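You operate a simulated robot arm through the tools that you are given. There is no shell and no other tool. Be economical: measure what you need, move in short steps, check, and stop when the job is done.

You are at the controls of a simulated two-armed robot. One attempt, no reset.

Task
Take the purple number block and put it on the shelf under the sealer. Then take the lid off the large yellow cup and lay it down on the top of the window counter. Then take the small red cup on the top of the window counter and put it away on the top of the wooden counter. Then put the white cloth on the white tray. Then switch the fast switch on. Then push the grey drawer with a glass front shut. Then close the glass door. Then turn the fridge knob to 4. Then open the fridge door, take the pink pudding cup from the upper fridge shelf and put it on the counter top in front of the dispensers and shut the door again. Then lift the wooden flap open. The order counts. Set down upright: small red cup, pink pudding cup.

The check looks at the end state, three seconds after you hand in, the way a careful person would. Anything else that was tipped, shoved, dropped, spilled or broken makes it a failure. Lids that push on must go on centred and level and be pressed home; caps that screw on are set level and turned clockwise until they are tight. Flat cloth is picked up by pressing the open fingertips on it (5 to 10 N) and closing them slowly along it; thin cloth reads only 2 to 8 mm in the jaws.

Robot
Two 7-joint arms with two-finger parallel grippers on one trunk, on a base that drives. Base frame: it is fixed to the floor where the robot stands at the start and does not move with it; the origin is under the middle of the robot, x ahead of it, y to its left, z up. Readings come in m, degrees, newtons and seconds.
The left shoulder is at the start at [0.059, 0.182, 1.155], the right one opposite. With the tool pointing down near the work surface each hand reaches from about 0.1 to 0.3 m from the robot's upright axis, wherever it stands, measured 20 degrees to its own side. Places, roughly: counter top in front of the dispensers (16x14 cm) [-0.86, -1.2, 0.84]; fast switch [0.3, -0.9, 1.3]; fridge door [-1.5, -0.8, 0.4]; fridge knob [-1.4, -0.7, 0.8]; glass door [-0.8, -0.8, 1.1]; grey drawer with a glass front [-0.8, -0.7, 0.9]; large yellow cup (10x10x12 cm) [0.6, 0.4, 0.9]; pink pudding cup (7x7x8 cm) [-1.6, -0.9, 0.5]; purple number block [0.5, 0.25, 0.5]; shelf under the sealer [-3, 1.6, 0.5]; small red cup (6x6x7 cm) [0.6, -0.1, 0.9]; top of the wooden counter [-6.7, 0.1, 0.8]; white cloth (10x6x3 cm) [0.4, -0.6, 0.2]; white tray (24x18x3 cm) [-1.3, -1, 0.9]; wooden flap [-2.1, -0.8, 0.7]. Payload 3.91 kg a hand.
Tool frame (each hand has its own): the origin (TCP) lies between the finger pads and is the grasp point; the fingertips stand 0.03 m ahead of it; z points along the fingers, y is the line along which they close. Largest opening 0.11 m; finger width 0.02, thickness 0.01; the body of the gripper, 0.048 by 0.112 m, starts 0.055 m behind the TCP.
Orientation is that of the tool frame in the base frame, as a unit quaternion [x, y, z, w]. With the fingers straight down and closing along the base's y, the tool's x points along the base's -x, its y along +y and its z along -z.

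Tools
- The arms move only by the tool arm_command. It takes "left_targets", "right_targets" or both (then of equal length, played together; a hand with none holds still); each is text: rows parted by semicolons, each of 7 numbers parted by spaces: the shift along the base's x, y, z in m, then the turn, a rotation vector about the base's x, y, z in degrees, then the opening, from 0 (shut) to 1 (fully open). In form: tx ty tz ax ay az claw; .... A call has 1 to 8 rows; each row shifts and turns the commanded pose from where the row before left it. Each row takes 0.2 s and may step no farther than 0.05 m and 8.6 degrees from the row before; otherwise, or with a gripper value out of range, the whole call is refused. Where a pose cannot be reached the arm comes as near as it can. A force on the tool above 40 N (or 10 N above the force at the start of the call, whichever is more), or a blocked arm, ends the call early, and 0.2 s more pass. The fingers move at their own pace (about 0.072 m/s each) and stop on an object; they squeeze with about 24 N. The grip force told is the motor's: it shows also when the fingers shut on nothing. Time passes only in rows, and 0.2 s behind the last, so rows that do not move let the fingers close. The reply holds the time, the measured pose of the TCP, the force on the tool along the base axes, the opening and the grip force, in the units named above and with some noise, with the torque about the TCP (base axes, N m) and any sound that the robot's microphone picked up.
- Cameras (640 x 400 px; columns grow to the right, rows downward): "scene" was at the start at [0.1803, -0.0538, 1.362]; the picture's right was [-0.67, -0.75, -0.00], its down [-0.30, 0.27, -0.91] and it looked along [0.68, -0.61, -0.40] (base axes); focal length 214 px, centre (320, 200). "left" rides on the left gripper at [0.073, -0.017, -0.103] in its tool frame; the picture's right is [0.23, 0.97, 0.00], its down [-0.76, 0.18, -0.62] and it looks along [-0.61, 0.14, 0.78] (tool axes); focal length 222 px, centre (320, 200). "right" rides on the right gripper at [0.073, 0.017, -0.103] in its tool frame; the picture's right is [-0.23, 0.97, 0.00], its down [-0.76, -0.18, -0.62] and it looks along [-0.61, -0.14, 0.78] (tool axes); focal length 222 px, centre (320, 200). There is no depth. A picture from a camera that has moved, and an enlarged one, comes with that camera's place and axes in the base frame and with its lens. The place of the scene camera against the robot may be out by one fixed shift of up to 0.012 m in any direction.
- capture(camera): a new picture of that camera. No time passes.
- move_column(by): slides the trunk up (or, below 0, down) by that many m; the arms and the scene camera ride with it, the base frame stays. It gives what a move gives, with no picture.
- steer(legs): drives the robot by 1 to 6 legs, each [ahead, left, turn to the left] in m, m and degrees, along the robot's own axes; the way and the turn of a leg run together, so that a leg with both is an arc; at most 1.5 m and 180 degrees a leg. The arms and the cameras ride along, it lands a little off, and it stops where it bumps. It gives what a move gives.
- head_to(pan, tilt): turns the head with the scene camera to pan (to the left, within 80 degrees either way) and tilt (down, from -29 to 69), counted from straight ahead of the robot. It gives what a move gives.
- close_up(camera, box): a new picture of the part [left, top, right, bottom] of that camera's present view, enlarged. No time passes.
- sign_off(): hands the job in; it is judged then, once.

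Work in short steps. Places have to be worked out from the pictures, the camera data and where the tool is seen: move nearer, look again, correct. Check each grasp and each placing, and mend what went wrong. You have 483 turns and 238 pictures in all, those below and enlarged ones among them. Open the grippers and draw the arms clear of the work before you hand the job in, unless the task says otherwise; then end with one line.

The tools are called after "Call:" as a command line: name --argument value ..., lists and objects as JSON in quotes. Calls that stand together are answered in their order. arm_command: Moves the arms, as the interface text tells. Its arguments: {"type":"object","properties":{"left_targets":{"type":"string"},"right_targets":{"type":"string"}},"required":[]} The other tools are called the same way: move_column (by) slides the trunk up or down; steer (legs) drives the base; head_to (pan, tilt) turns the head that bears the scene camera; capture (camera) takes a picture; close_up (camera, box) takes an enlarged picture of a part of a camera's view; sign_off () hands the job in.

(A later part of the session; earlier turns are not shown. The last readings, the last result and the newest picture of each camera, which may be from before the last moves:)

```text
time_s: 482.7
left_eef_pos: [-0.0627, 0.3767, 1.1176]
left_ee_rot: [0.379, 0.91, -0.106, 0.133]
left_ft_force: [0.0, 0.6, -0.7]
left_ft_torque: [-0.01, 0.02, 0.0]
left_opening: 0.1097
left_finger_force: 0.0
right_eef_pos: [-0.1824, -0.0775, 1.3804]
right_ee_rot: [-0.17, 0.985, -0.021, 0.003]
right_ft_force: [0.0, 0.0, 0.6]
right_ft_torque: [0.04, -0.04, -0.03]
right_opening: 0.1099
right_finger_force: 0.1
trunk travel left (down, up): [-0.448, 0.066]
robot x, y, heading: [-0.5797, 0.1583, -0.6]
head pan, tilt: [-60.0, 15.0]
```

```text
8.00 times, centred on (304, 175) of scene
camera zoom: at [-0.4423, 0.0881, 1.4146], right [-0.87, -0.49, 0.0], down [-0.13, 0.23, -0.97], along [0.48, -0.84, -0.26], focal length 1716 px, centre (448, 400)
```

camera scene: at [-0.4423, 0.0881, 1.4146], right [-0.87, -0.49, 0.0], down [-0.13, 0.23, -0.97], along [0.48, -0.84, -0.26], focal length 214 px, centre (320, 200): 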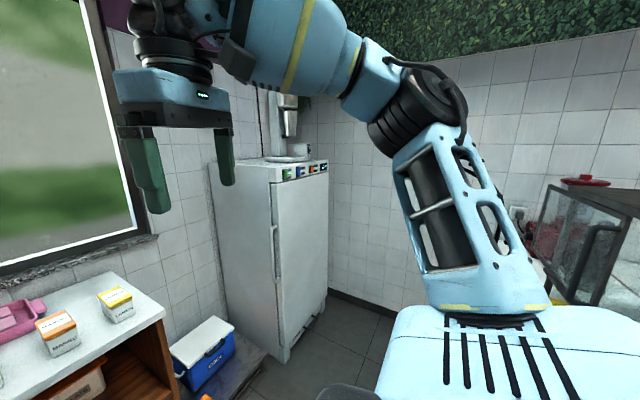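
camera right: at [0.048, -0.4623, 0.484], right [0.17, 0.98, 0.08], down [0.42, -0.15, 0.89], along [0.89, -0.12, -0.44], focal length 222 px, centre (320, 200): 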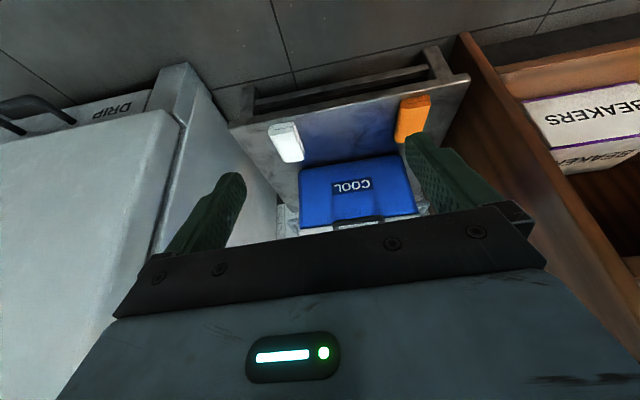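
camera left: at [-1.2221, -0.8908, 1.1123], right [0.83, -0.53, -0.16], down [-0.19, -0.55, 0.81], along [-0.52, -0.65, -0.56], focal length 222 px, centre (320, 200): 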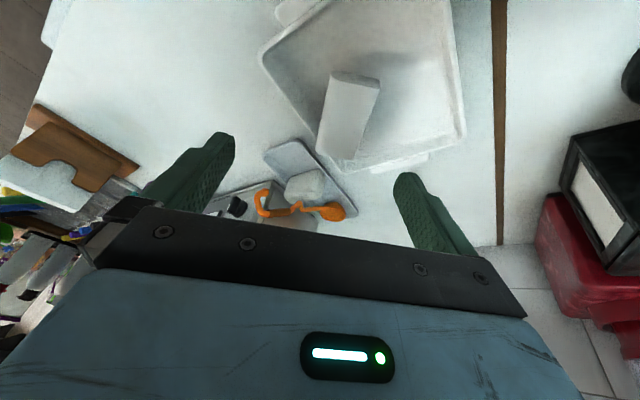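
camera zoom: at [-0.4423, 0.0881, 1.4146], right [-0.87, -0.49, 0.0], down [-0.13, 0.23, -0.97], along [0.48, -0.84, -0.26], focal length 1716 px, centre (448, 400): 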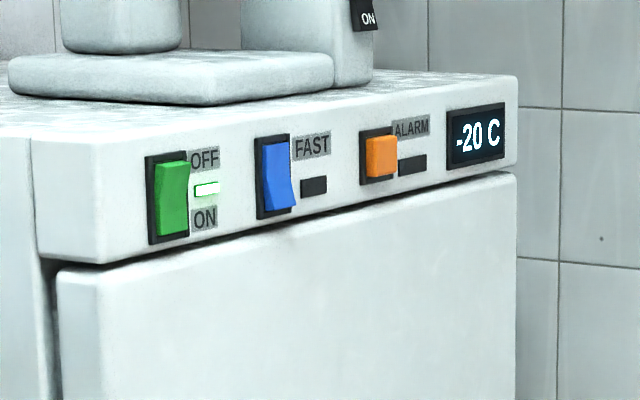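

The blue FAST rocker is at about (0.265, -0.91, 1.25). It is pressed at the top (off), while the lit green one is pressed at its bottom, so ON means pressing the lower half. I'll go to about (-0.30, -0.68) and pitch the right hand forward, closed.

Call:
steer --legs '[[0.28, 0, 0.6], [0, -0.84, 0]]'

Call:
arm_command --right_targets "0 0 -0.02 0 -7.5 0 0;0 0 -0.02 0 -7.5 0 0;0 0 -0.02 0 -7.5 0 0;0 0 -0.02 0 -7.5 0 0;0 0 0 0 -7.5 0 0;0 0 0 0 -7.5 0 0;0 0 0 0 0 0 0"

Call:
capture --camera "right"

```text
time_s: 492.0
left_eef_pos: [0.2232, -0.4518, 1.1173]
left_ee_rot: [0.365, 0.915, -0.104, 0.134]
left_ft_force: [0.5, -0.4, -0.6]
left_ft_torque: [0.01, -0.02, -0.01]
left_opening: 0.1099
left_finger_force: 0.1
right_eef_pos: [0.1172, -0.9105, 1.3788]
right_ee_rot: [-0.183, 0.983, -0.021, 0.003]
right_ft_force: [0.8, 0.3, 0.3]
right_ft_torque: [0.02, 0.0, 0.02]
right_opening: 0.1099
right_finger_force: 0.1
trunk travel left (down, up): [-0.448, 0.066]
robot x, y, heading: [-0.283, -0.6826, 0.9]
head pan, tilt: [-60.0, 15.0]
```

```text
time_s: 493.6
left_eef_pos: [0.2232, -0.4524, 1.1175]
left_ee_rot: [0.365, 0.915, -0.104, 0.134]
left_ft_force: [0.8, 0.2, -0.9]
left_ft_torque: [0.05, 0.02, 0.03]
left_opening: 0.1098
left_finger_force: 0.2
right_eef_pos: [0.1158, -0.9094, 1.2993]
right_ee_rot: [-0.16, 0.907, -0.09, 0.38]
right_ft_force: [0.2, 0.7, 0.4]
right_ft_torque: [0.01, 0.04, -0.02]
right_opening: 0.0
right_finger_force: 23.7
trunk travel left (down, up): [-0.448, 0.066]
robot x, y, heading: [-0.2874, -0.684, 1.1]
head pan, tilt: [-60.0, 15.0]
```

```text
69 pictures are left
camera right: at [-0.0103, -0.9164, 1.3192], right [-0.07, 0.99, -0.13], down [0.1, 0.13, 0.99], along [0.99, 0.06, -0.1], focal length 222 px, centre (320, 200)
```

right: 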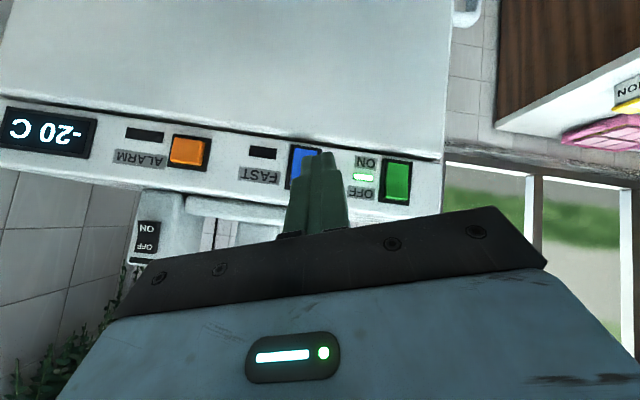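

The FAST rocker is clear in the hand view, with its lower half at about (0.265, -0.928, 1.237). I'll bring the closed fingertip in front of it and push in slowly.

Call:
arm_command --right_targets "0.035 -0.006 -0.017 0 0 0 0;0.035 -0.006 -0.017 0 0 0 0;0.03 -0.005 -0.016 0 0 0 0;0.01 0 0 0 0 0 0;0.008 0 0 0 0 0 0;0 0 0 0 0 0 0"

Call:
capture --camera "right"

```text
time_s: 495.0
left_eef_pos: [0.2215, -0.4522, 1.1194]
left_ee_rot: [0.366, 0.915, -0.104, 0.136]
left_ft_force: [0.3, -0.1, 0.2]
left_ft_torque: [0.01, 0.01, 0.03]
left_opening: 0.11
left_finger_force: 0.0
right_eef_pos: [0.2305, -0.9279, 1.2508]
right_ee_rot: [-0.16, 0.907, -0.089, 0.38]
right_ft_force: [-13.3, 0.8, -1.1]
right_ft_torque: [0.02, 0.17, -0.01]
right_opening: 0.0
right_finger_force: 24.0
trunk travel left (down, up): [-0.448, 0.066]
robot x, y, heading: [-0.2855, -0.6822, 1.1]
head pan, tilt: [-60.0, 15.0]
```

```text
68 pictures are left
camera right: at [0.1044, -0.9333, 1.27], right [-0.07, 0.99, -0.13], down [0.1, 0.13, 0.99], along [0.99, 0.06, -0.11], focal length 222 px, centre (320, 200)
```

right: 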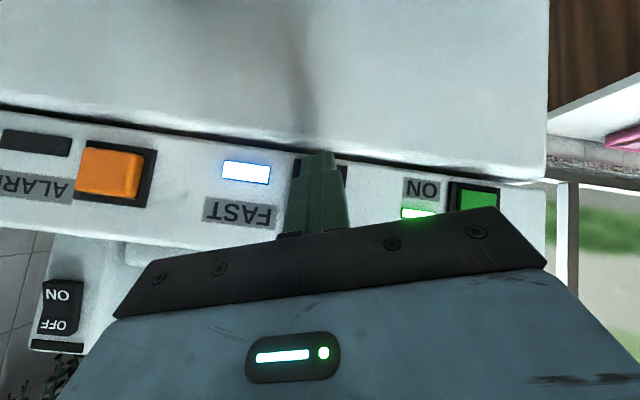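

The FAST light is on. I'll withdraw, move out to the aisle, turn toward the display case and look at the drawer.

Call:
arm_command --right_targets "-0.04 0 0.01 0 0 0 0;-0.04 0 0.01 0 0 0 0;-0.04 0 0.02 0 0 0 0;0 0 0 0 0 0 0"

Call:
steer --legs '[[0, 0.85, 0], [0, 0, 90], [0, 0, 75]]'

Call:
head_to --pan 30 --tilt 25

Call:
capture --camera "scene"

```text
time_s: 496.0
left_eef_pos: [0.2237, -0.4521, 1.1183]
left_ee_rot: [0.366, 0.915, -0.105, 0.135]
left_ft_force: [0.2, -0.7, 0.1]
left_ft_torque: [0.01, 0.02, -0.03]
left_opening: 0.1099
left_finger_force: 0.0
right_eef_pos: [0.1151, -0.9283, 1.2909]
right_ee_rot: [-0.162, 0.907, -0.089, 0.378]
right_ft_force: [0.7, -0.2, 0.7]
right_ft_torque: [0.0, 0.02, -0.02]
right_opening: 0.0
right_finger_force: 23.8
trunk travel left (down, up): [-0.448, 0.066]
robot x, y, heading: [-0.2867, -0.683, 1.4]
head pan, tilt: [-60.0, 15.0]
```

```text
time_s: 510.9
left_eef_pos: [-0.8521, 0.0567, 1.1176]
left_ee_rot: [0.865, -0.471, -0.121, -0.119]
left_ft_force: [0.1, 0.3, 0.2]
left_ft_torque: [0.04, -0.05, 0.0]
left_opening: 0.1099
left_finger_force: 0.1
right_eef_pos: [-0.6358, 0.4934, 1.2909]
right_ee_rot: [0.919, 0.052, -0.366, -0.134]
right_ft_force: [-0.4, -0.2, 0.1]
right_ft_torque: [-0.02, -0.03, -0.01]
right_opening: 0.0
right_finger_force: 23.9
trunk travel left (down, up): [-0.448, 0.066]
robot x, y, heading: [-0.305, 0.1599, 167.3]
head pan, tilt: [-60.0, 15.0]
```

```text
time_s: 512.6
left_eef_pos: [-0.8535, 0.0575, 1.1186]
left_ee_rot: [0.866, -0.471, -0.122, -0.119]
left_ft_force: [-0.3, 1.4, 0.4]
left_ft_torque: [-0.01, -0.01, 0.0]
left_opening: 0.1102
left_finger_force: 0.1
right_eef_pos: [-0.6364, 0.4934, 1.2904]
right_ee_rot: [0.92, 0.053, -0.365, -0.133]
right_ft_force: [-0.2, 0.1, -0.2]
right_ft_torque: [0.02, -0.03, 0.01]
right_opening: 0.0
right_finger_force: 23.8
trunk travel left (down, up): [-0.448, 0.066]
robot x, y, heading: [-0.3027, 0.1582, 167.4]
head pan, tilt: [30.0, 25.0]
```

```text
67 pictures are left
camera scene: at [-0.4701, 0.159, 1.3983], right [-0.3, 0.95, 0.0], down [0.4, 0.13, -0.91], along [-0.86, -0.27, -0.42], focal length 214 px, centre (320, 200)
```

scene: 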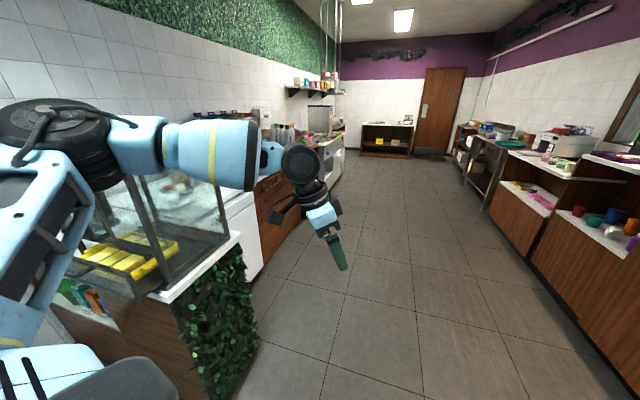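

The left arm blocks the view, so I'll turn the base a little more and look again.

Call:
steer --legs '[[0, 0, 50]]'

Call:
head_to --pan 10 --tilt 25

Call:
capture --camera "scene"

```text
time_s: 515.2
left_eef_pos: [-0.5816, -0.3252, 1.117]
left_ee_rot: [0.983, -0.065, -0.16, -0.057]
left_ft_force: [-0.1, 0.0, -0.7]
left_ft_torque: [-0.01, -0.01, 0.01]
left_opening: 0.1101
left_finger_force: 0.1
right_eef_pos: [-0.772, 0.122, 1.2898]
right_ee_rot: [0.812, 0.434, -0.389, 0.033]
right_ft_force: [-0.4, 0.3, 0.8]
right_ft_torque: [0.02, 0.05, 0.01]
right_opening: 0.0
right_finger_force: 24.8
trunk travel left (down, up): [-0.448, 0.066]
robot x, y, heading: [-0.3067, 0.1603, -142.9]
head pan, tilt: [30.0, 25.0]
```

```text
time_s: 516.0
left_eef_pos: [-0.5807, -0.3251, 1.1182]
left_ee_rot: [0.983, -0.065, -0.161, -0.057]
left_ft_force: [-0.1, -0.9, 0.2]
left_ft_torque: [-0.04, 0.0, 0.01]
left_opening: 0.1104
left_finger_force: 0.1
right_eef_pos: [-0.7731, 0.1234, 1.2906]
right_ee_rot: [0.812, 0.434, -0.388, 0.032]
right_ft_force: [0.5, -0.1, -0.6]
right_ft_torque: [0.02, -0.01, 0.05]
right_opening: 0.0
right_finger_force: 23.5
trunk travel left (down, up): [-0.448, 0.066]
robot x, y, heading: [-0.3008, 0.1596, -143.0]
head pan, tilt: [10.0, 25.0]
```

```text
66 pictures are left
camera scene: at [-0.4294, 0.0488, 1.3983], right [-0.73, 0.68, 0.0], down [0.29, 0.31, -0.91], along [-0.62, -0.67, -0.42], focal length 214 px, centre (320, 200)
```

scene: 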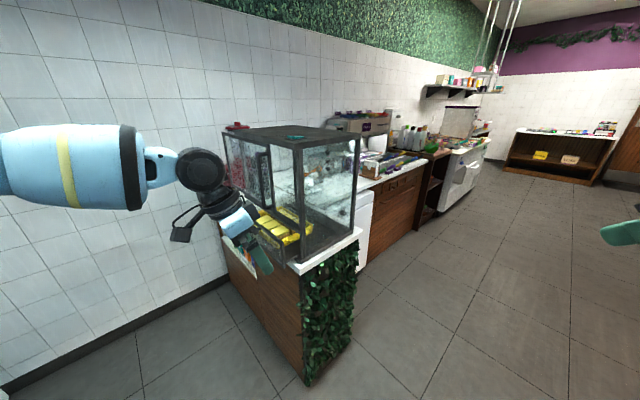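

Call:
close_up --camera "scene" --box '[200, 110, 376, 220]'

```text
3.64 times, centred on (288, 165) of scene
camera zoom: at [-0.4294, 0.0488, 1.3983], right [-0.73, 0.68, 0.0], down [0.29, 0.31, -0.91], along [-0.62, -0.67, -0.42], focal length 780 px, centre (436, 327)
```

zoom: 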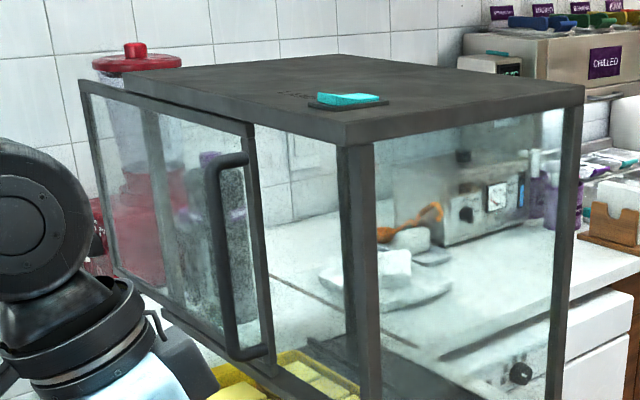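

The glass door is hinged at the back and ajar, and the drawer protrudes below it toward +x. I'll turn to about -120°, move to (-0.30, -0.03) so the left hand faces the case's +x side, and look with the hand camera.

Call:
steer --legs '[[0, 0, 23], [0.16, 0.09, 0]]'

Call:
arm_command --left_targets "0 0 0 0 6 0 0.3;0 0 0 0 6 0 0;0 0 0 0 6 0 0;0 0 0 0 6 0 0;0 0 0 0 0 0 0"

Call:
capture --camera "left"

```text
time_s: 518.8
left_eef_pos: [-0.3677, -0.5791, 1.1186]
left_ee_rot: [0.976, 0.135, -0.169, -0.024]
left_ft_force: [-0.2, -0.7, -0.6]
left_ft_torque: [-0.02, -0.02, 0.02]
left_opening: 0.1103
left_finger_force: 0.2
right_eef_pos: [-0.7208, -0.2428, 1.2914]
right_ee_rot: [0.708, 0.589, -0.374, 0.11]
right_ft_force: [0.5, -0.2, -0.6]
right_ft_torque: [0.02, 0.0, -0.02]
right_opening: 0.0002
right_finger_force: 23.9
trunk travel left (down, up): [-0.448, 0.066]
robot x, y, heading: [-0.3055, -0.023, -119.7]
head pan, tilt: [10.0, 25.0]
```

```text
time_s: 520.0
left_eef_pos: [-0.3687, -0.5791, 1.1175]
left_ee_rot: [0.919, 0.127, -0.369, -0.052]
left_ft_force: [0.5, -0.5, 0.3]
left_ft_torque: [0.05, -0.01, 0.01]
left_opening: 0.0002
left_finger_force: 24.3
right_eef_pos: [-0.7213, -0.2428, 1.2913]
right_ee_rot: [0.708, 0.589, -0.374, 0.11]
right_ft_force: [-0.1, 0.2, 0.2]
right_ft_torque: [-0.02, 0.0, 0.05]
right_opening: 0.0002
right_finger_force: 24.6
trunk travel left (down, up): [-0.448, 0.066]
robot x, y, heading: [-0.3008, -0.0213, -119.6]
head pan, tilt: [10.0, 25.0]
```

```text
64 pictures are left
camera left: at [-0.2498, -0.5443, 1.1466], right [0.35, -0.88, -0.33], down [-0.07, -0.38, 0.92], along [-0.93, -0.3, -0.19], focal length 222 px, centre (320, 200)
```

left: 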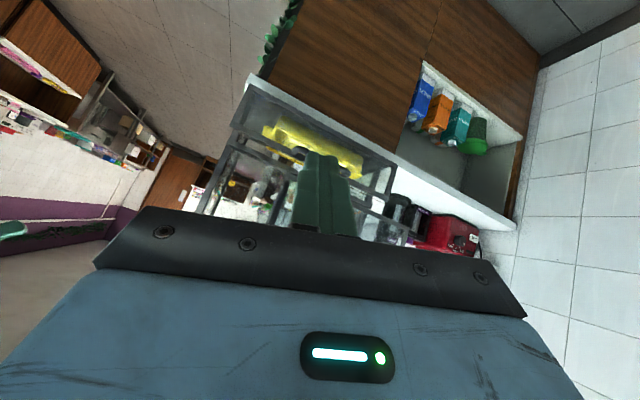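

The drawer front spans about y=-0.47 to -0.82 at z≈0.93, with its face near x=-0.66. I'll bring the closed fingers in front of its centre.

Call:
arm_command --left_targets "-0.02 -0.01 -0.024 0 0 0 0;-0.02 -0.01 -0.024 0 0 0 0;-0.02 -0.01 -0.024 0 0 0 0;-0.02 -0.01 -0.024 0 0 0 0;-0.02 -0.01 -0.024 0 0 0 0;-0.02 -0.01 -0.024 0 0 0 0;-0.02 -0.01 -0.024 0 0 0 0;0 0 0 0 0 0 0"

Call:
capture --camera "left"

```text
time_s: 521.8
left_eef_pos: [-0.5088, -0.6487, 0.9501]
left_ee_rot: [0.92, 0.127, -0.368, -0.051]
left_ft_force: [-0.1, 0.5, 0.7]
left_ft_torque: [-0.02, -0.01, -0.02]
left_opening: 0.0002
left_finger_force: 24.0
right_eef_pos: [-0.7198, -0.2433, 1.2909]
right_ee_rot: [0.708, 0.589, -0.374, 0.11]
right_ft_force: [-0.7, 0.4, -1.0]
right_ft_torque: [0.0, 0.0, 0.01]
right_opening: 0.0003
right_finger_force: 23.4
trunk travel left (down, up): [-0.448, 0.066]
robot x, y, heading: [-0.3043, -0.0255, -119.4]
head pan, tilt: [10.0, 25.0]
```

```text
63 pictures are left
camera left: at [-0.3897, -0.6139, 0.9795], right [0.35, -0.88, -0.33], down [-0.06, -0.38, 0.92], along [-0.93, -0.3, -0.19], focal length 222 px, centre (320, 200)
```

left: 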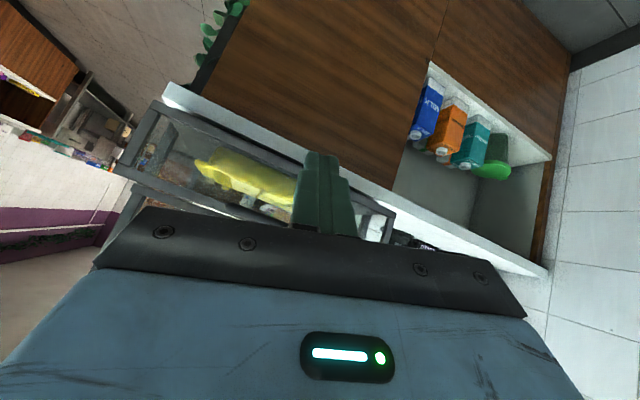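

The approach line meets the drawer front slightly below mid-height and near its centre. I'll push in -x.

Call:
arm_command --left_targets "-0.025 0 0 0 0 0 0;-0.025 0 0 0 0 0 0;-0.025 0 0 0 0 0 0;-0.025 0 0 0 0 0 0;-0.025 0 0 0 0 0 0;-0.025 0 0 0 0 0 0;0 0 0 0 0 0 0"

```text
time_s: 523.4
left_eef_pos: [-0.5349, -0.6093, 0.9859]
left_ee_rot: [0.92, 0.127, -0.368, -0.052]
left_ft_force: [-0.1, -0.8, -0.6]
left_ft_torque: [-0.01, -0.01, 0.01]
left_opening: 0.0002
left_finger_force: 24.1
left hand out of reach, approached as far as the arm can: row 1, 2, 3, 4, 5, 6
right_eef_pos: [-0.7215, -0.2442, 1.2913]
right_ee_rot: [0.708, 0.589, -0.373, 0.11]
right_ft_force: [0.3, 0.2, -0.2]
right_ft_torque: [0.01, 0.0, 0.0]
right_opening: 0.0001
right_finger_force: 24.3
trunk travel left (down, up): [-0.448, 0.066]
robot x, y, heading: [-0.3027, -0.0218, -119.7]
head pan, tilt: [10.0, 25.0]
```

The arm is out of reach that way. I'll return the hand to its start and push by driving the base toward -x.

Call:
arm_command --left_targets "0.015 -0.02 -0.02 0 0 0 0;0.013 -0.02 -0.018 0 0 0 0;0 0 0 0 0 0 0"

Call:
steer --legs '[[0.064, -0.113, 0]]'

Call:
capture --camera "left"

```text
time_s: 524.2
left_eef_pos: [-0.5055, -0.6482, 0.9465]
left_ee_rot: [0.92, 0.127, -0.368, -0.051]
left_ft_force: [0.1, -0.1, -0.5]
left_ft_torque: [0.01, -0.01, 0.0]
left_opening: 0.0
left_finger_force: 24.0
right_eef_pos: [-0.7216, -0.2431, 1.2914]
right_ee_rot: [0.707, 0.59, -0.373, 0.111]
right_ft_force: [0.1, 0.5, -0.8]
right_ft_torque: [-0.01, 0.03, -0.01]
right_opening: 0.0003
right_finger_force: 24.1
trunk travel left (down, up): [-0.448, 0.066]
robot x, y, heading: [-0.3052, -0.0238, -119.6]
head pan, tilt: [10.0, 25.0]
```

```text
time_s: 525.8
left_eef_pos: [-0.6322, -0.6514, 0.9462]
left_ee_rot: [0.92, 0.128, -0.367, -0.052]
left_ft_force: [0.0, -0.7, 0.5]
left_ft_torque: [0.0, 0.01, 0.0]
left_opening: 0.0
left_finger_force: 24.6
right_eef_pos: [-0.8487, -0.2431, 1.2912]
right_ee_rot: [0.708, 0.589, -0.373, 0.11]
right_ft_force: [0.1, 0.1, -0.3]
right_ft_torque: [0.01, 0.04, -0.01]
right_opening: 0.0
right_finger_force: 24.0
trunk travel left (down, up): [-0.448, 0.066]
robot x, y, heading: [-0.4364, -0.0256, -119.5]
head pan, tilt: [10.0, 25.0]
```

```text
62 pictures are left
camera left: at [-0.5151, -0.6145, 0.9775], right [0.35, -0.88, -0.33], down [-0.07, -0.38, 0.92], along [-0.93, -0.3, -0.19], focal length 222 px, centre (320, 200)
```

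left: 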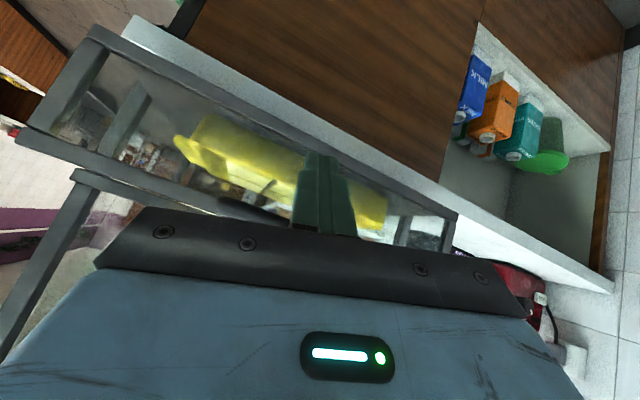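

The fingertip is right in front of the drawer's lower centre. I'll continue pushing with the base.

Call:
steer --legs '[[0.04, -0.07, 0]]'

Call:
capture --camera "left"

```text
time_s: 527.1
left_eef_pos: [-0.7109, -0.6513, 0.9489]
left_ee_rot: [0.92, 0.13, -0.368, -0.049]
left_ft_force: [0.2, 0.7, 0.2]
left_ft_torque: [0.02, 0.02, -0.02]
left_opening: 0.0
left_finger_force: 24.1
right_eef_pos: [-0.9272, -0.2451, 1.2909]
right_ee_rot: [0.707, 0.589, -0.375, 0.11]
right_ft_force: [0.5, 0.0, 0.2]
right_ft_torque: [0.0, 0.01, -0.02]
right_opening: 0.0001
right_finger_force: 23.3
trunk travel left (down, up): [-0.448, 0.066]
robot x, y, heading: [-0.5131, -0.025, -119.1]
head pan, tilt: [10.0, 25.0]
```

```text
61 pictures are left
camera left: at [-0.5925, -0.6158, 0.978], right [0.35, -0.87, -0.33], down [-0.06, -0.38, 0.92], along [-0.93, -0.3, -0.19], focal length 222 px, centre (320, 200)
```

left: 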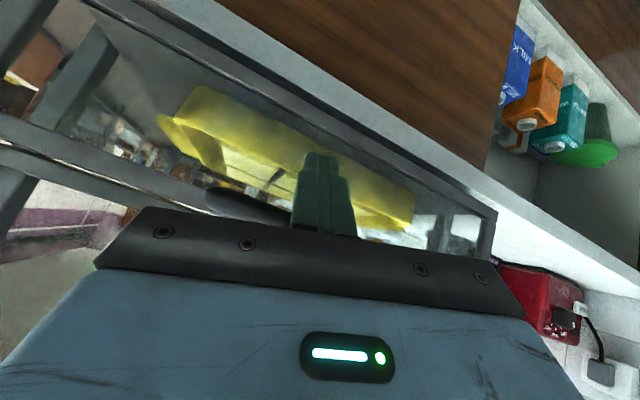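

No contact yet. Triangulating from the two views puts the drawer front at x≈-0.87, spanning y -0.36 to -1.04 and z 0.82 to 0.97. I'll keep driving -x with my fingertip at y=-0.65.

Call:
steer --legs '[[0.07, -0.125, 0]]'

```text
time_s: 528.4
left_eef_pos: [-0.7689, -0.6521, 0.9373]
left_ee_rot: [0.924, 0.135, -0.354, -0.05]
left_ft_force: [7.9, -0.3, -1.6]
left_ft_torque: [-0.03, 0.31, -0.12]
left_opening: 0.0001
left_finger_force: 24.0
right_eef_pos: [-0.9988, -0.2455, 1.2917]
right_ee_rot: [0.706, 0.59, -0.375, 0.112]
right_ft_force: [-0.5, 0.2, 0.3]
right_ft_torque: [0.0, -0.02, 0.03]
right_opening: 0.0001
right_finger_force: 24.4
trunk travel left (down, up): [-0.448, 0.066]
robot x, y, heading: [-0.5888, -0.0271, -118.9]
head pan, tilt: [10.0, 25.0]
stopped in leg 1: the force on the tool passed its limit at 67 N (the readings are from after the stop); the commanded pose is now the measured one
```

Call:
capture --camera "left"

Call:
close_up --camera "scene" --box '[0, 100, 400, 350]'

```text
60 pictures are left
camera left: at [-0.6522, -0.6174, 0.9697], right [0.37, -0.87, -0.33], down [-0.09, -0.39, 0.92], along [-0.92, -0.31, -0.22], focal length 222 px, centre (320, 200)
```

left: 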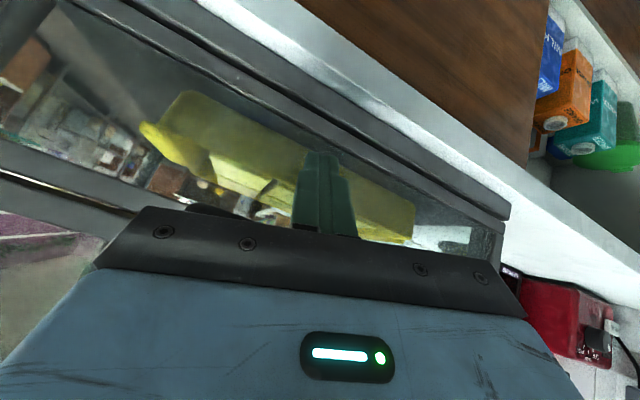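

```text
1.60 times, centred on (200, 225) of scene
camera zoom: at [-0.6511, -0.1774, 1.3985], right [-0.94, 0.33, 0.0], down [0.14, 0.4, -0.91], along [-0.3, -0.86, -0.42], focal length 343 px, centre (512, 160)
```

zoom: 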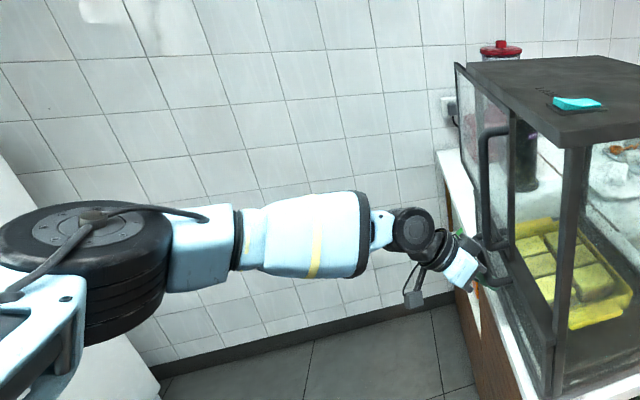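

Call:
close_up --camera "scene" --box '[270, 130, 400, 350]'

```text
1.82 times, centred on (335, 240) of scene
camera zoom: at [-0.6511, -0.1774, 1.3985], right [-0.94, 0.33, 0.0], down [0.14, 0.4, -0.91], along [-0.3, -0.86, -0.42], focal length 390 px, centre (293, 127)
```

zoom: 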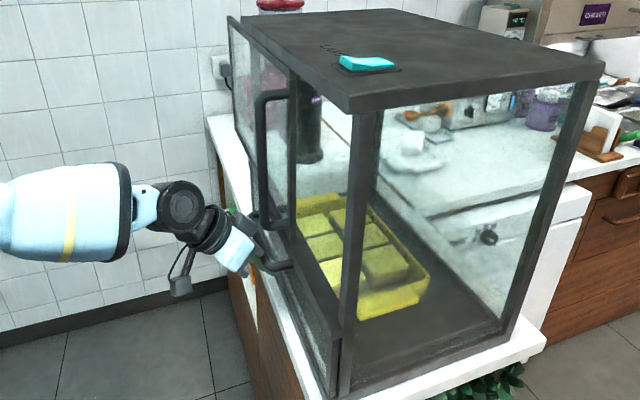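

The drawer front looks flush with the case. I'll give one more light push to confirm it's at its stop.

Call:
arm_command --left_targets "-0.005 0 0.003 0 0 0 0;-0.006 0 0 0 0 0 0;-0.006 0 0 0 0 0 0;0 0 0 0 0 0 0"

```text
time_s: 529.2
left_eef_pos: [-0.7695, -0.6538, 0.9368]
left_ee_rot: [0.926, 0.141, -0.346, -0.047]
left_ft_force: [11.0, -6.2, -7.9]
left_ft_torque: [0.11, 0.44, -0.17]
left_opening: 0.0002
left_finger_force: 23.8
left hand out of reach, approached as far as the arm can: row 2, 3
right_eef_pos: [-0.9973, -0.2472, 1.2915]
right_ee_rot: [0.705, 0.592, -0.373, 0.112]
right_ft_force: [-0.3, -0.1, -0.3]
right_ft_torque: [-0.04, -0.01, -0.01]
right_opening: 0.0
right_finger_force: 23.9
trunk travel left (down, up): [-0.448, 0.066]
robot x, y, heading: [-0.582, -0.0228, -119.1]
head pan, tilt: [10.0, 25.0]
stopped in row 4 (left hand): the force on the tool passed its limit at 41 N (the readings are from after the stop); the commanded pose is now the measured one
```

It is firmly shut. The glass door turns out to be a sliding panel parallel to the case's side: its leading edge with the handle bar is at y≈-0.61, about 13 cm short of the front post. I'll raise the left hand in front of the handle bar at about (-0.77, -0.63, 1.13) and look.

Call:
arm_command --left_targets "0.03 0 0.01 0 0 0 0;0.03 0.004 0.035 0 0 0 0.3;0 0.004 0.045 0 0 0 0.6;0 0.004 0.045 0 0 0 0.6;0 0.004 0.045 0 0 0 0.6;0 0.004 0.025 0 0 0 0.6;0 0 0 0 0 0 0.6"

Call:
capture --camera "left"

```text
time_s: 530.8
left_eef_pos: [-0.7137, -0.632, 1.1439]
left_ee_rot: [0.925, 0.139, -0.35, -0.05]
left_ft_force: [-0.5, 1.0, 0.2]
left_ft_torque: [0.03, 0.02, 0.01]
left_opening: 0.0661
left_finger_force: 0.1
right_eef_pos: [-0.9976, -0.2471, 1.2926]
right_ee_rot: [0.706, 0.592, -0.373, 0.112]
right_ft_force: [1.0, 0.6, -0.4]
right_ft_torque: [0.02, -0.01, 0.01]
right_opening: 0.0
right_finger_force: 24.0
trunk travel left (down, up): [-0.448, 0.066]
robot x, y, heading: [-0.5844, -0.0242, -119.1]
head pan, tilt: [10.0, 25.0]
```

```text
57 pictures are left
camera left: at [-0.5981, -0.5951, 1.1775], right [0.38, -0.87, -0.33], down [-0.09, -0.39, 0.92], along [-0.92, -0.32, -0.23], focal length 222 px, centre (320, 200)
```

left: 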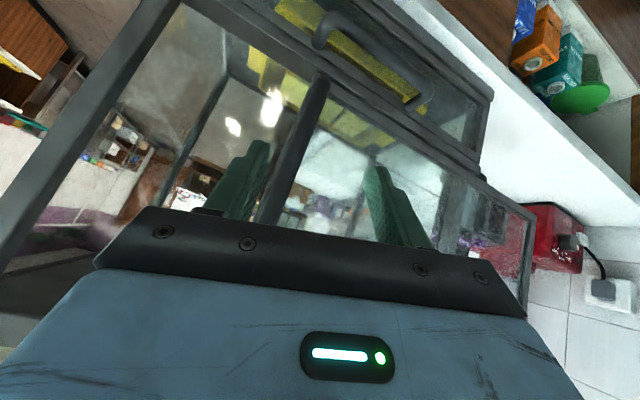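

The door's handle edge bar stands between my open fingers. I'll move in 4.5 cm and close on it.

Call:
arm_command --left_targets "-0.02 0.003 0 0 0 0 0.6;-0.02 0.003 0 0 0 0 0.6;-0.01 0 0 0 0 0 0.6;0 0 0 0 0 0 0.6;0 0 0 0 0 0 0.3;0 0 0 0 0 0 0.1;0 0 0 0 0 0 0.1"

Call:
capture --camera "left"

```text
time_s: 532.4
left_eef_pos: [-0.7622, -0.6253, 1.1428]
left_ee_rot: [0.925, 0.141, -0.351, -0.05]
left_ft_force: [2.0, 1.9, 1.4]
left_ft_torque: [2.26, 1.22, -0.02]
left_opening: 0.033
left_finger_force: 22.2
right_eef_pos: [-0.9973, -0.246, 1.2911]
right_ee_rot: [0.706, 0.592, -0.374, 0.111]
right_ft_force: [-0.2, -0.2, 0.0]
right_ft_torque: [-0.02, 0.0, 0.0]
right_opening: 0.0
right_finger_force: 24.3
trunk travel left (down, up): [-0.448, 0.066]
robot x, y, heading: [-0.5824, -0.0246, -119.0]
head pan, tilt: [10.0, 25.0]
```

```text
56 pictures are left
camera left: at [-0.6471, -0.5882, 1.1774], right [0.38, -0.86, -0.33], down [-0.09, -0.39, 0.92], along [-0.92, -0.32, -0.23], focal length 222 px, centre (320, 200)
```

left: 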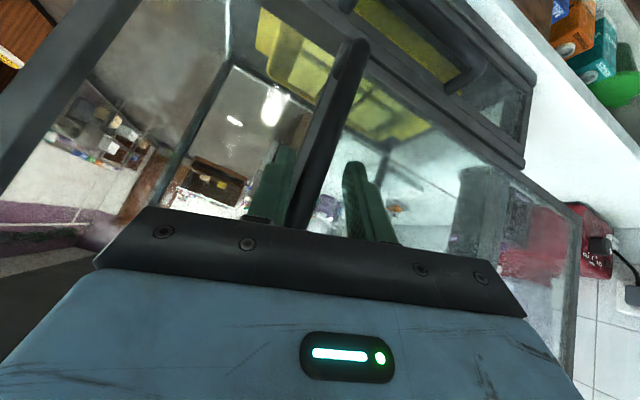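

I have hold of the handle bar at 3.3 cm. I'll slide it toward +y, toward the front post.

Call:
arm_command --left_targets "0 0.015 0 0 0 0 0.1;0 0.02 0 0 0 0 0.1;0 0.02 0 0 0 0 0.1;0 0.02 0 0 0 0 0.1;0 0.02 0 0 0 0 0.1;0 0 0 0 0 0 0.1"

Call:
capture --camera "left"

```text
time_s: 533.8
left_eef_pos: [-0.7622, -0.5292, 1.1434]
left_ee_rot: [0.926, 0.138, -0.349, -0.049]
left_ft_force: [-0.1, 1.6, -5.3]
left_ft_torque: [-2.18, 0.21, -0.03]
left_opening: 0.0198
left_finger_force: 45.0
right_eef_pos: [-0.9981, -0.248, 1.2914]
right_ee_rot: [0.705, 0.593, -0.372, 0.113]
right_ft_force: [0.0, -0.6, 0.0]
right_ft_torque: [-0.02, -0.04, -0.04]
right_opening: 0.0
right_finger_force: 23.9
trunk travel left (down, up): [-0.448, 0.066]
robot x, y, heading: [-0.5858, -0.0206, -119.1]
head pan, tilt: [10.0, 25.0]
```

```text
55 pictures are left
camera left: at [-0.6458, -0.4929, 1.1779], right [0.38, -0.87, -0.33], down [-0.1, -0.39, 0.92], along [-0.92, -0.31, -0.23], focal length 222 px, centre (320, 200)
```

left: 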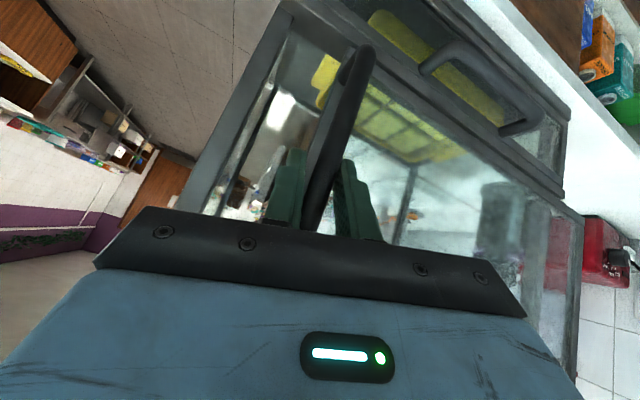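

It slides. I'll continue toward the post until it stops.

Call:
arm_command --left_targets "0 0.015 0 0 0 0 0.1;0 0.015 0 0 0 0 0.1;0 0.015 0 0 0 0 0.1;0 0.015 0 0 0 0 0.1;0 0 0 0 0 0 0.1"

Call:
close_up --camera "scene" --box '[270, 130, 400, 350]'

```text
time_s: 535.0
left_eef_pos: [-0.7612, -0.4692, 1.1424]
left_ee_rot: [0.925, 0.138, -0.35, -0.049]
left_ft_force: [6.5, 1.2, 5.1]
left_ft_torque: [-1.66, -0.35, 0.03]
left_opening: 0.0201
left_finger_force: 44.9
right_eef_pos: [-0.9963, -0.2466, 1.2923]
right_ee_rot: [0.706, 0.591, -0.375, 0.112]
right_ft_force: [0.6, -0.1, 1.0]
right_ft_torque: [0.03, 0.02, -0.04]
right_opening: 0.0004
right_finger_force: 24.0
trunk travel left (down, up): [-0.448, 0.066]
robot x, y, heading: [-0.5847, -0.0193, -119.2]
head pan, tilt: [10.0, 25.0]
```

```text
1.82 times, centred on (335, 240) of scene
camera zoom: at [-0.6487, -0.1776, 1.3986], right [-0.95, 0.33, 0.0], down [0.14, 0.4, -0.91], along [-0.3, -0.86, -0.42], focal length 390 px, centre (293, 127)
```

zoom: 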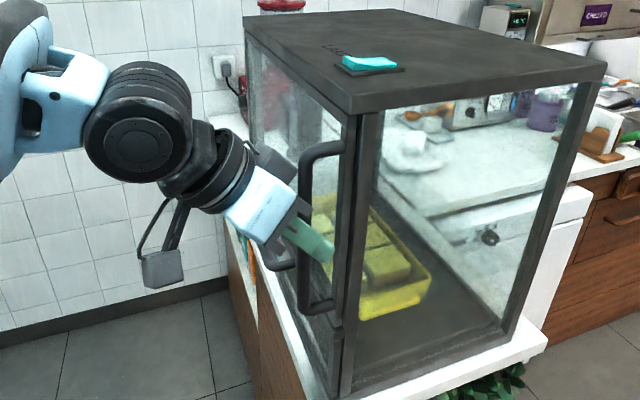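

The door's edge now meets the front post. One more small push will confirm the stop.

Call:
arm_command --left_targets "0 0.01 0 0 0 0 0.1;0 0.01 0 0 0 0 0.1;0 0 0 0 0 0 0.1"

```text
time_s: 535.6
left_eef_pos: [-0.7623, -0.4652, 1.144]
left_ee_rot: [0.924, 0.144, -0.351, -0.04]
left_ft_force: [2.7, -20.0, -8.6]
left_ft_torque: [-1.96, 1.33, -0.09]
left_opening: 0.0197
left_finger_force: 44.6
right_eef_pos: [-0.9986, -0.2487, 1.2896]
right_ee_rot: [0.706, 0.592, -0.372, 0.111]
right_ft_force: [-0.8, 0.9, 0.1]
right_ft_torque: [-0.05, 0.01, 0.0]
right_opening: 0.0
right_finger_force: 23.5
trunk travel left (down, up): [-0.448, 0.066]
robot x, y, heading: [-0.5849, -0.0264, -119.0]
head pan, tilt: [10.0, 25.0]
stopped in row 2 (left hand): the force on the tool passed its limit at 45 N (the readings are from after the stop); the commanded pose is now the measured one
```

The door is closed against its stop. I'll open the fingers and withdraw, then go over to the small fridge's knob.

Call:
arm_command --left_targets "0 -0.002 0 0 0 0 0.4;0 0 0 0 0 0 0.6;0.02 0 0.003 0 0 0 0.6;0.03 0 0.005 0 0 0 0.6;0.03 0 0.005 0 0 0 0.6;0.03 0 0.005 0 0 0 0.6;0 0 0 0 0 0 0.6"

Call:
steer --legs '[[-0.35, 0, 0], [0, 0, 29]]'

Call:
steer --legs '[[0, -0.85, 0]]'

Call:
head_to --pan 0 --tilt 25

Call:
capture --camera "scene"

```text
time_s: 537.2
left_eef_pos: [-0.6524, -0.4615, 1.161]
left_ee_rot: [0.924, 0.143, -0.353, -0.043]
left_ft_force: [-0.2, -0.8, -0.4]
left_ft_torque: [0.01, -0.05, 0.0]
left_opening: 0.0662
left_finger_force: 0.1
right_eef_pos: [-0.9988, -0.2474, 1.2911]
right_ee_rot: [0.706, 0.592, -0.373, 0.111]
right_ft_force: [-0.5, -0.2, 0.3]
right_ft_torque: [-0.01, -0.06, 0.0]
right_opening: 0.0
right_finger_force: 24.3
trunk travel left (down, up): [-0.448, 0.066]
robot x, y, heading: [-0.5833, -0.0258, -119.0]
head pan, tilt: [10.0, 25.0]
```

```text
time_s: 541.0
left_eef_pos: [-0.2579, -0.1269, 1.163]
left_ee_rot: [0.858, 0.37, -0.352, 0.046]
left_ft_force: [-0.5, -0.4, -0.5]
left_ft_torque: [0.03, 0.01, -0.02]
left_opening: 0.0659
left_finger_force: 0.0
right_eef_pos: [-0.6649, -0.1085, 1.2914]
right_ee_rot: [0.534, 0.751, -0.333, 0.202]
right_ft_force: [0.3, 0.6, 0.3]
right_ft_torque: [-0.01, -0.01, -0.04]
right_opening: 0.0
right_finger_force: 23.8
trunk travel left (down, up): [-0.448, 0.066]
robot x, y, heading: [-0.4106, 0.2872, -89.9]
head pan, tilt: [10.0, 25.0]
```

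```text
time_s: 548.8
left_eef_pos: [-1.1057, -0.1286, 1.1609]
left_ee_rot: [0.859, 0.37, -0.352, 0.045]
left_ft_force: [0.3, -0.2, 0.3]
left_ft_torque: [0.01, -0.01, 0.0]
left_opening: 0.0656
left_finger_force: 0.0
right_eef_pos: [-1.5108, -0.1092, 1.2913]
right_ee_rot: [0.535, 0.75, -0.334, 0.201]
right_ft_force: [-0.5, 0.3, -0.5]
right_ft_torque: [0.04, 0.01, 0.01]
right_opening: 0.0
right_finger_force: 24.3
trunk travel left (down, up): [-0.448, 0.066]
robot x, y, heading: [-1.2578, 0.2892, -90.1]
head pan, tilt: [10.0, 25.0]
```

```text
time_s: 549.5
left_eef_pos: [-1.105, -0.1291, 1.1603]
left_ee_rot: [0.859, 0.37, -0.352, 0.046]
left_ft_force: [0.4, -0.4, -0.4]
left_ft_torque: [0.01, 0.0, 0.02]
left_opening: 0.0659
left_finger_force: 0.1
right_eef_pos: [-1.5114, -0.1096, 1.2915]
right_ee_rot: [0.534, 0.75, -0.334, 0.202]
right_ft_force: [-0.6, -0.8, -0.3]
right_ft_torque: [-0.01, 0.03, -0.01]
right_opening: 0.0001
right_finger_force: 23.2
trunk travel left (down, up): [-0.448, 0.066]
robot x, y, heading: [-1.2577, 0.286, -90.2]
head pan, tilt: [0.0, 25.0]
```

```text
53 pictures are left
camera scene: at [-1.2523, 0.1168, 1.3983], right [-1.0, 0.0, 0.0], down [0.0, 0.42, -0.91], along [0.0, -0.91, -0.42], focal length 214 px, centre (320, 200)
```

scene: 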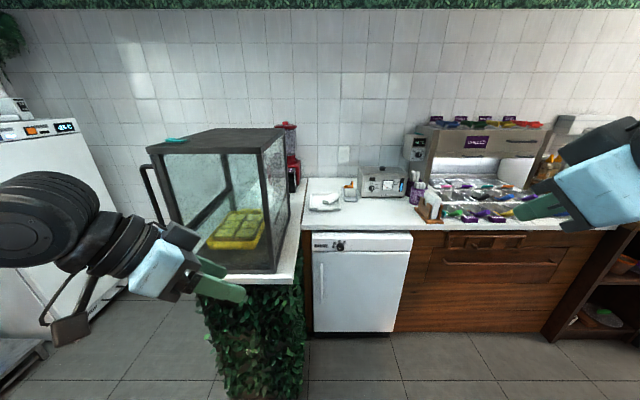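

Call:
close_up --camera "scene" --box '[308, 228, 388, 278]'

```text
8.00 times, centred on (348, 253) of scene
camera zoom: at [-1.2523, 0.1168, 1.3983], right [-1.0, 0.0, 0.0], down [0.0, 0.42, -0.91], along [0.0, -0.91, -0.42], focal length 1716 px, centre (96, -224)
```

zoom: 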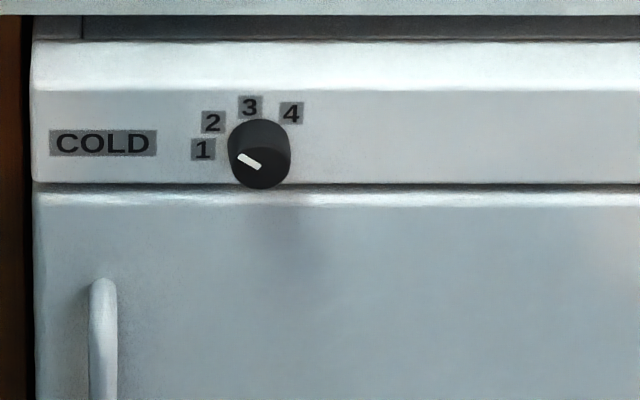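

The knob points to 2, at about -57° from the top, and 4 is at about +40°, so it needs a turn of about 95° clockwise. The knob is at about (-1.347, -0.70, 0.777). I'll use the right hand with a level tool, standing at about (-1.42, 0.0) turned 20° left. First I'll lower the trunk and reposition.

Call:
move_column --by -0.25

Call:
steer --legs '[[0, -0.16, 0], [0, 0, 20]]'

Call:
arm_command --right_targets "0 0 -0.02 -8 0 0 0.6;0 0 -0.02 -8 0 0 0.6;0 0 -0.02 -8 0 0 0.6;0 0 -0.02 -8 0 0 0.6;0 0 -0.02 -7 0 0 0.6;0 0 0 0 0 -8 0.6;0 0 0 0 0 -8 0.6;0 0 0 0 0 0 0.6"

```text
time_s: 552.1
left_eef_pos: [-1.1058, -0.1282, 0.9124]
left_ee_rot: [0.859, 0.37, -0.352, 0.045]
left_ft_force: [0.5, 1.0, -0.5]
left_ft_torque: [0.01, -0.01, 0.01]
left_opening: 0.0658
left_finger_force: 0.0
right_eef_pos: [-1.5112, -0.1087, 1.0416]
right_ee_rot: [0.535, 0.75, -0.333, 0.201]
right_ft_force: [0.8, -0.4, 0.0]
right_ft_torque: [-0.03, 0.0, 0.0]
right_opening: 0.0
right_finger_force: 24.4
trunk travel left (down, up): [-0.198, 0.316]
robot x, y, heading: [-1.2577, 0.2881, -90.1]
head pan, tilt: [0.0, 25.0]
```

```text
time_s: 555.2
left_eef_pos: [-1.132, -0.0523, 0.9111]
left_ee_rot: [0.782, 0.513, -0.338, 0.105]
left_ft_force: [0.9, 0.3, 0.9]
left_ft_torque: [-0.04, -0.02, -0.01]
left_opening: 0.0662
left_finger_force: 0.0
right_eef_pos: [-1.5192, -0.1714, 1.0419]
right_ee_rot: [0.397, 0.831, -0.294, 0.255]
right_ft_force: [0.2, 0.3, -0.7]
right_ft_torque: [0.03, 0.02, 0.03]
right_opening: 0.0003
right_finger_force: 23.2
trunk travel left (down, up): [-0.198, 0.316]
robot x, y, heading: [-1.4183, 0.2869, -69.8]
head pan, tilt: [0.0, 25.0]
```

```text
time_s: 557.0
left_eef_pos: [-1.1323, -0.053, 0.9113]
left_ee_rot: [0.781, 0.513, -0.339, 0.107]
left_ft_force: [0.4, 0.4, 0.3]
left_ft_torque: [0.0, 0.01, 0.02]
left_opening: 0.0662
left_finger_force: 0.0
right_eef_pos: [-1.4643, -0.2678, 1.0485]
right_ee_rot: [0.382, 0.637, -0.602, 0.293]
right_ft_force: [-0.3, 0.1, -0.1]
right_ft_torque: [0.0, -0.01, 0.01]
right_opening: 0.0659
right_finger_force: 0.0
right hand out of reach, approached as far as the arm can: row 1, 2, 3, 4, 5
trunk travel left (down, up): [-0.198, 0.316]
robot x, y, heading: [-1.4185, 0.287, -70.1]
head pan, tilt: [0.0, 25.0]
```

The right tool is now nearly level and points at the fridge (pitch 6°). I'll tuck the left hand back, lower the trunk, and drive in.

Call:
arm_command --left_targets "-0.013 0.035 0.03 0 0 0 0.6;-0.013 0.035 0.03 0 0 0 0.6;-0.013 0.035 0.03 0 0 0 0.6;-0.013 0.035 0.03 0 0 0 0.6;0 0 0 0 0 0 0.6"

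Call:
move_column --by -0.19

Call:
steer --legs '[[0.26, 0, 0]]'

Call:
capture --camera "right"

```text
time_s: 557.9
left_eef_pos: [-1.166, 0.0542, 1.0102]
left_ee_rot: [0.781, 0.52, -0.33, 0.101]
left_ft_force: [20.4, -6.9, -9.5]
left_ft_torque: [0.22, 1.73, -0.92]
left_opening: 0.0659
left_finger_force: 0.0
left hand out of reach, approached as far as the arm can: row 2
right_eef_pos: [-1.4642, -0.2681, 1.0489]
right_ee_rot: [0.381, 0.638, -0.601, 0.294]
right_ft_force: [1.4, 0.6, 1.0]
right_ft_torque: [0.04, 0.04, 0.01]
right_opening: 0.0661
right_finger_force: 0.0
trunk travel left (down, up): [-0.198, 0.316]
robot x, y, heading: [-1.415, 0.2869, -70.1]
head pan, tilt: [0.0, 25.0]
stopped in row 4 (left hand): the force on the tool passed its limit at 117 N (the readings are from after the stop); the commanded pose is now the measured one
```

```text
time_s: 558.3
left_eef_pos: [-1.1654, 0.0541, 1.0018]
left_ee_rot: [0.781, 0.522, -0.327, 0.1]
left_ft_force: [6.8, -5.8, -4.1]
left_ft_torque: [0.35, 0.49, -0.2]
left_opening: 0.0661
left_finger_force: 0.1
right_eef_pos: [-1.4633, -0.2689, 1.0406]
right_ee_rot: [0.382, 0.638, -0.601, 0.293]
right_ft_force: [-0.6, 0.3, 0.6]
right_ft_torque: [-0.02, 0.01, 0.0]
right_opening: 0.0659
right_finger_force: 0.0
trunk travel left (down, up): [-0.192, 0.322]
robot x, y, heading: [-1.4159, 0.2881, -70.1]
head pan, tilt: [0.0, 25.0]
stopped: the force on the tool passed its limit at 45 N (the readings are from after the stop); the commanded pose is now the measured one
```

```text
time_s: 560.1
left_eef_pos: [-1.0789, -0.1878, 1.0018]
left_ee_rot: [0.782, 0.521, -0.327, 0.099]
left_ft_force: [26.7, -9.4, -10.5]
left_ft_torque: [0.24, 2.3, -1.17]
left_opening: 0.0661
left_finger_force: 0.0
right_eef_pos: [-1.3786, -0.5097, 1.0406]
right_ee_rot: [0.382, 0.638, -0.601, 0.293]
right_ft_force: [1.0, 0.1, 0.9]
right_ft_torque: [-0.02, 0.01, 0.01]
right_opening: 0.066
right_finger_force: 0.1
trunk travel left (down, up): [-0.192, 0.322]
robot x, y, heading: [-1.3283, 0.0483, -70.0]
head pan, tilt: [0.0, 25.0]
```

```text
51 pictures are left
camera right: at [-1.3956, -0.3976, 0.9827], right [0.94, -0.04, -0.34], down [0.31, 0.52, 0.8], along [0.14, -0.86, 0.5], focal length 222 px, centre (320, 200)
```

right: 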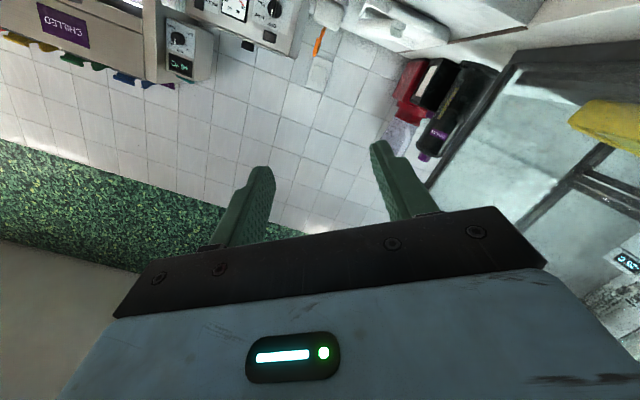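

The left hand is pressing on the head again. I'll push it forward a bit, then finish lowering the trunk.

Call:
arm_command --left_targets "0.01 -0.03 0 0 0 0 0.6;0.012 -0.035 0 0 0 0 0.6;0.012 -0.035 0 0 0 0 0.6;0 0 0 0 0 0 0.6"

Call:
move_column --by -0.185

Call:
capture --camera "right"

```text
time_s: 561.1
left_eef_pos: [-1.0455, -0.2881, 1.0031]
left_ee_rot: [0.782, 0.52, -0.328, 0.1]
left_ft_force: [0.6, 0.4, -0.8]
left_ft_torque: [0.02, 0.0, 0.02]
left_opening: 0.0657
left_finger_force: 0.0
right_eef_pos: [-1.3795, -0.5086, 1.0401]
right_ee_rot: [0.382, 0.639, -0.601, 0.293]
right_ft_force: [0.0, 0.3, 0.3]
right_ft_torque: [0.05, -0.01, 0.02]
right_opening: 0.0661
right_finger_force: 0.0
trunk travel left (down, up): [-0.192, 0.322]
robot x, y, heading: [-1.3259, 0.0446, -69.8]
head pan, tilt: [0.0, 25.0]
```

```text
time_s: 563.2
left_eef_pos: [-1.045, -0.2881, 0.8178]
left_ee_rot: [0.782, 0.521, -0.327, 0.1]
left_ft_force: [-0.2, -0.6, -0.6]
left_ft_torque: [0.04, 0.01, -0.01]
left_opening: 0.066
left_finger_force: 0.0
right_eef_pos: [-1.3778, -0.5242, 0.8582]
right_ee_rot: [0.389, 0.645, -0.596, 0.279]
right_ft_force: [0.4, -0.5, 0.0]
right_ft_torque: [-0.02, 0.0, -0.01]
right_opening: 0.0658
right_finger_force: 0.0
trunk travel left (down, up): [-0.007, 0.507]
robot x, y, heading: [-1.33, 0.0477, -70.3]
head pan, tilt: [0.0, 25.0]
```

```text
50 pictures are left
camera right: at [-1.3946, -0.4099, 0.803], right [0.94, -0.05, -0.35], down [0.33, 0.49, 0.81], along [0.13, -0.87, 0.47], focal length 222 px, centre (320, 200)
```

right: 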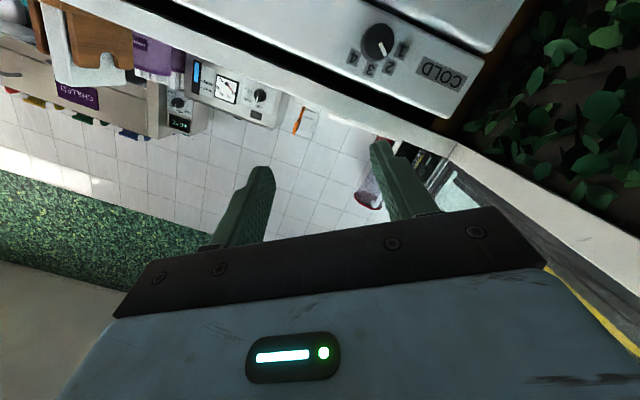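

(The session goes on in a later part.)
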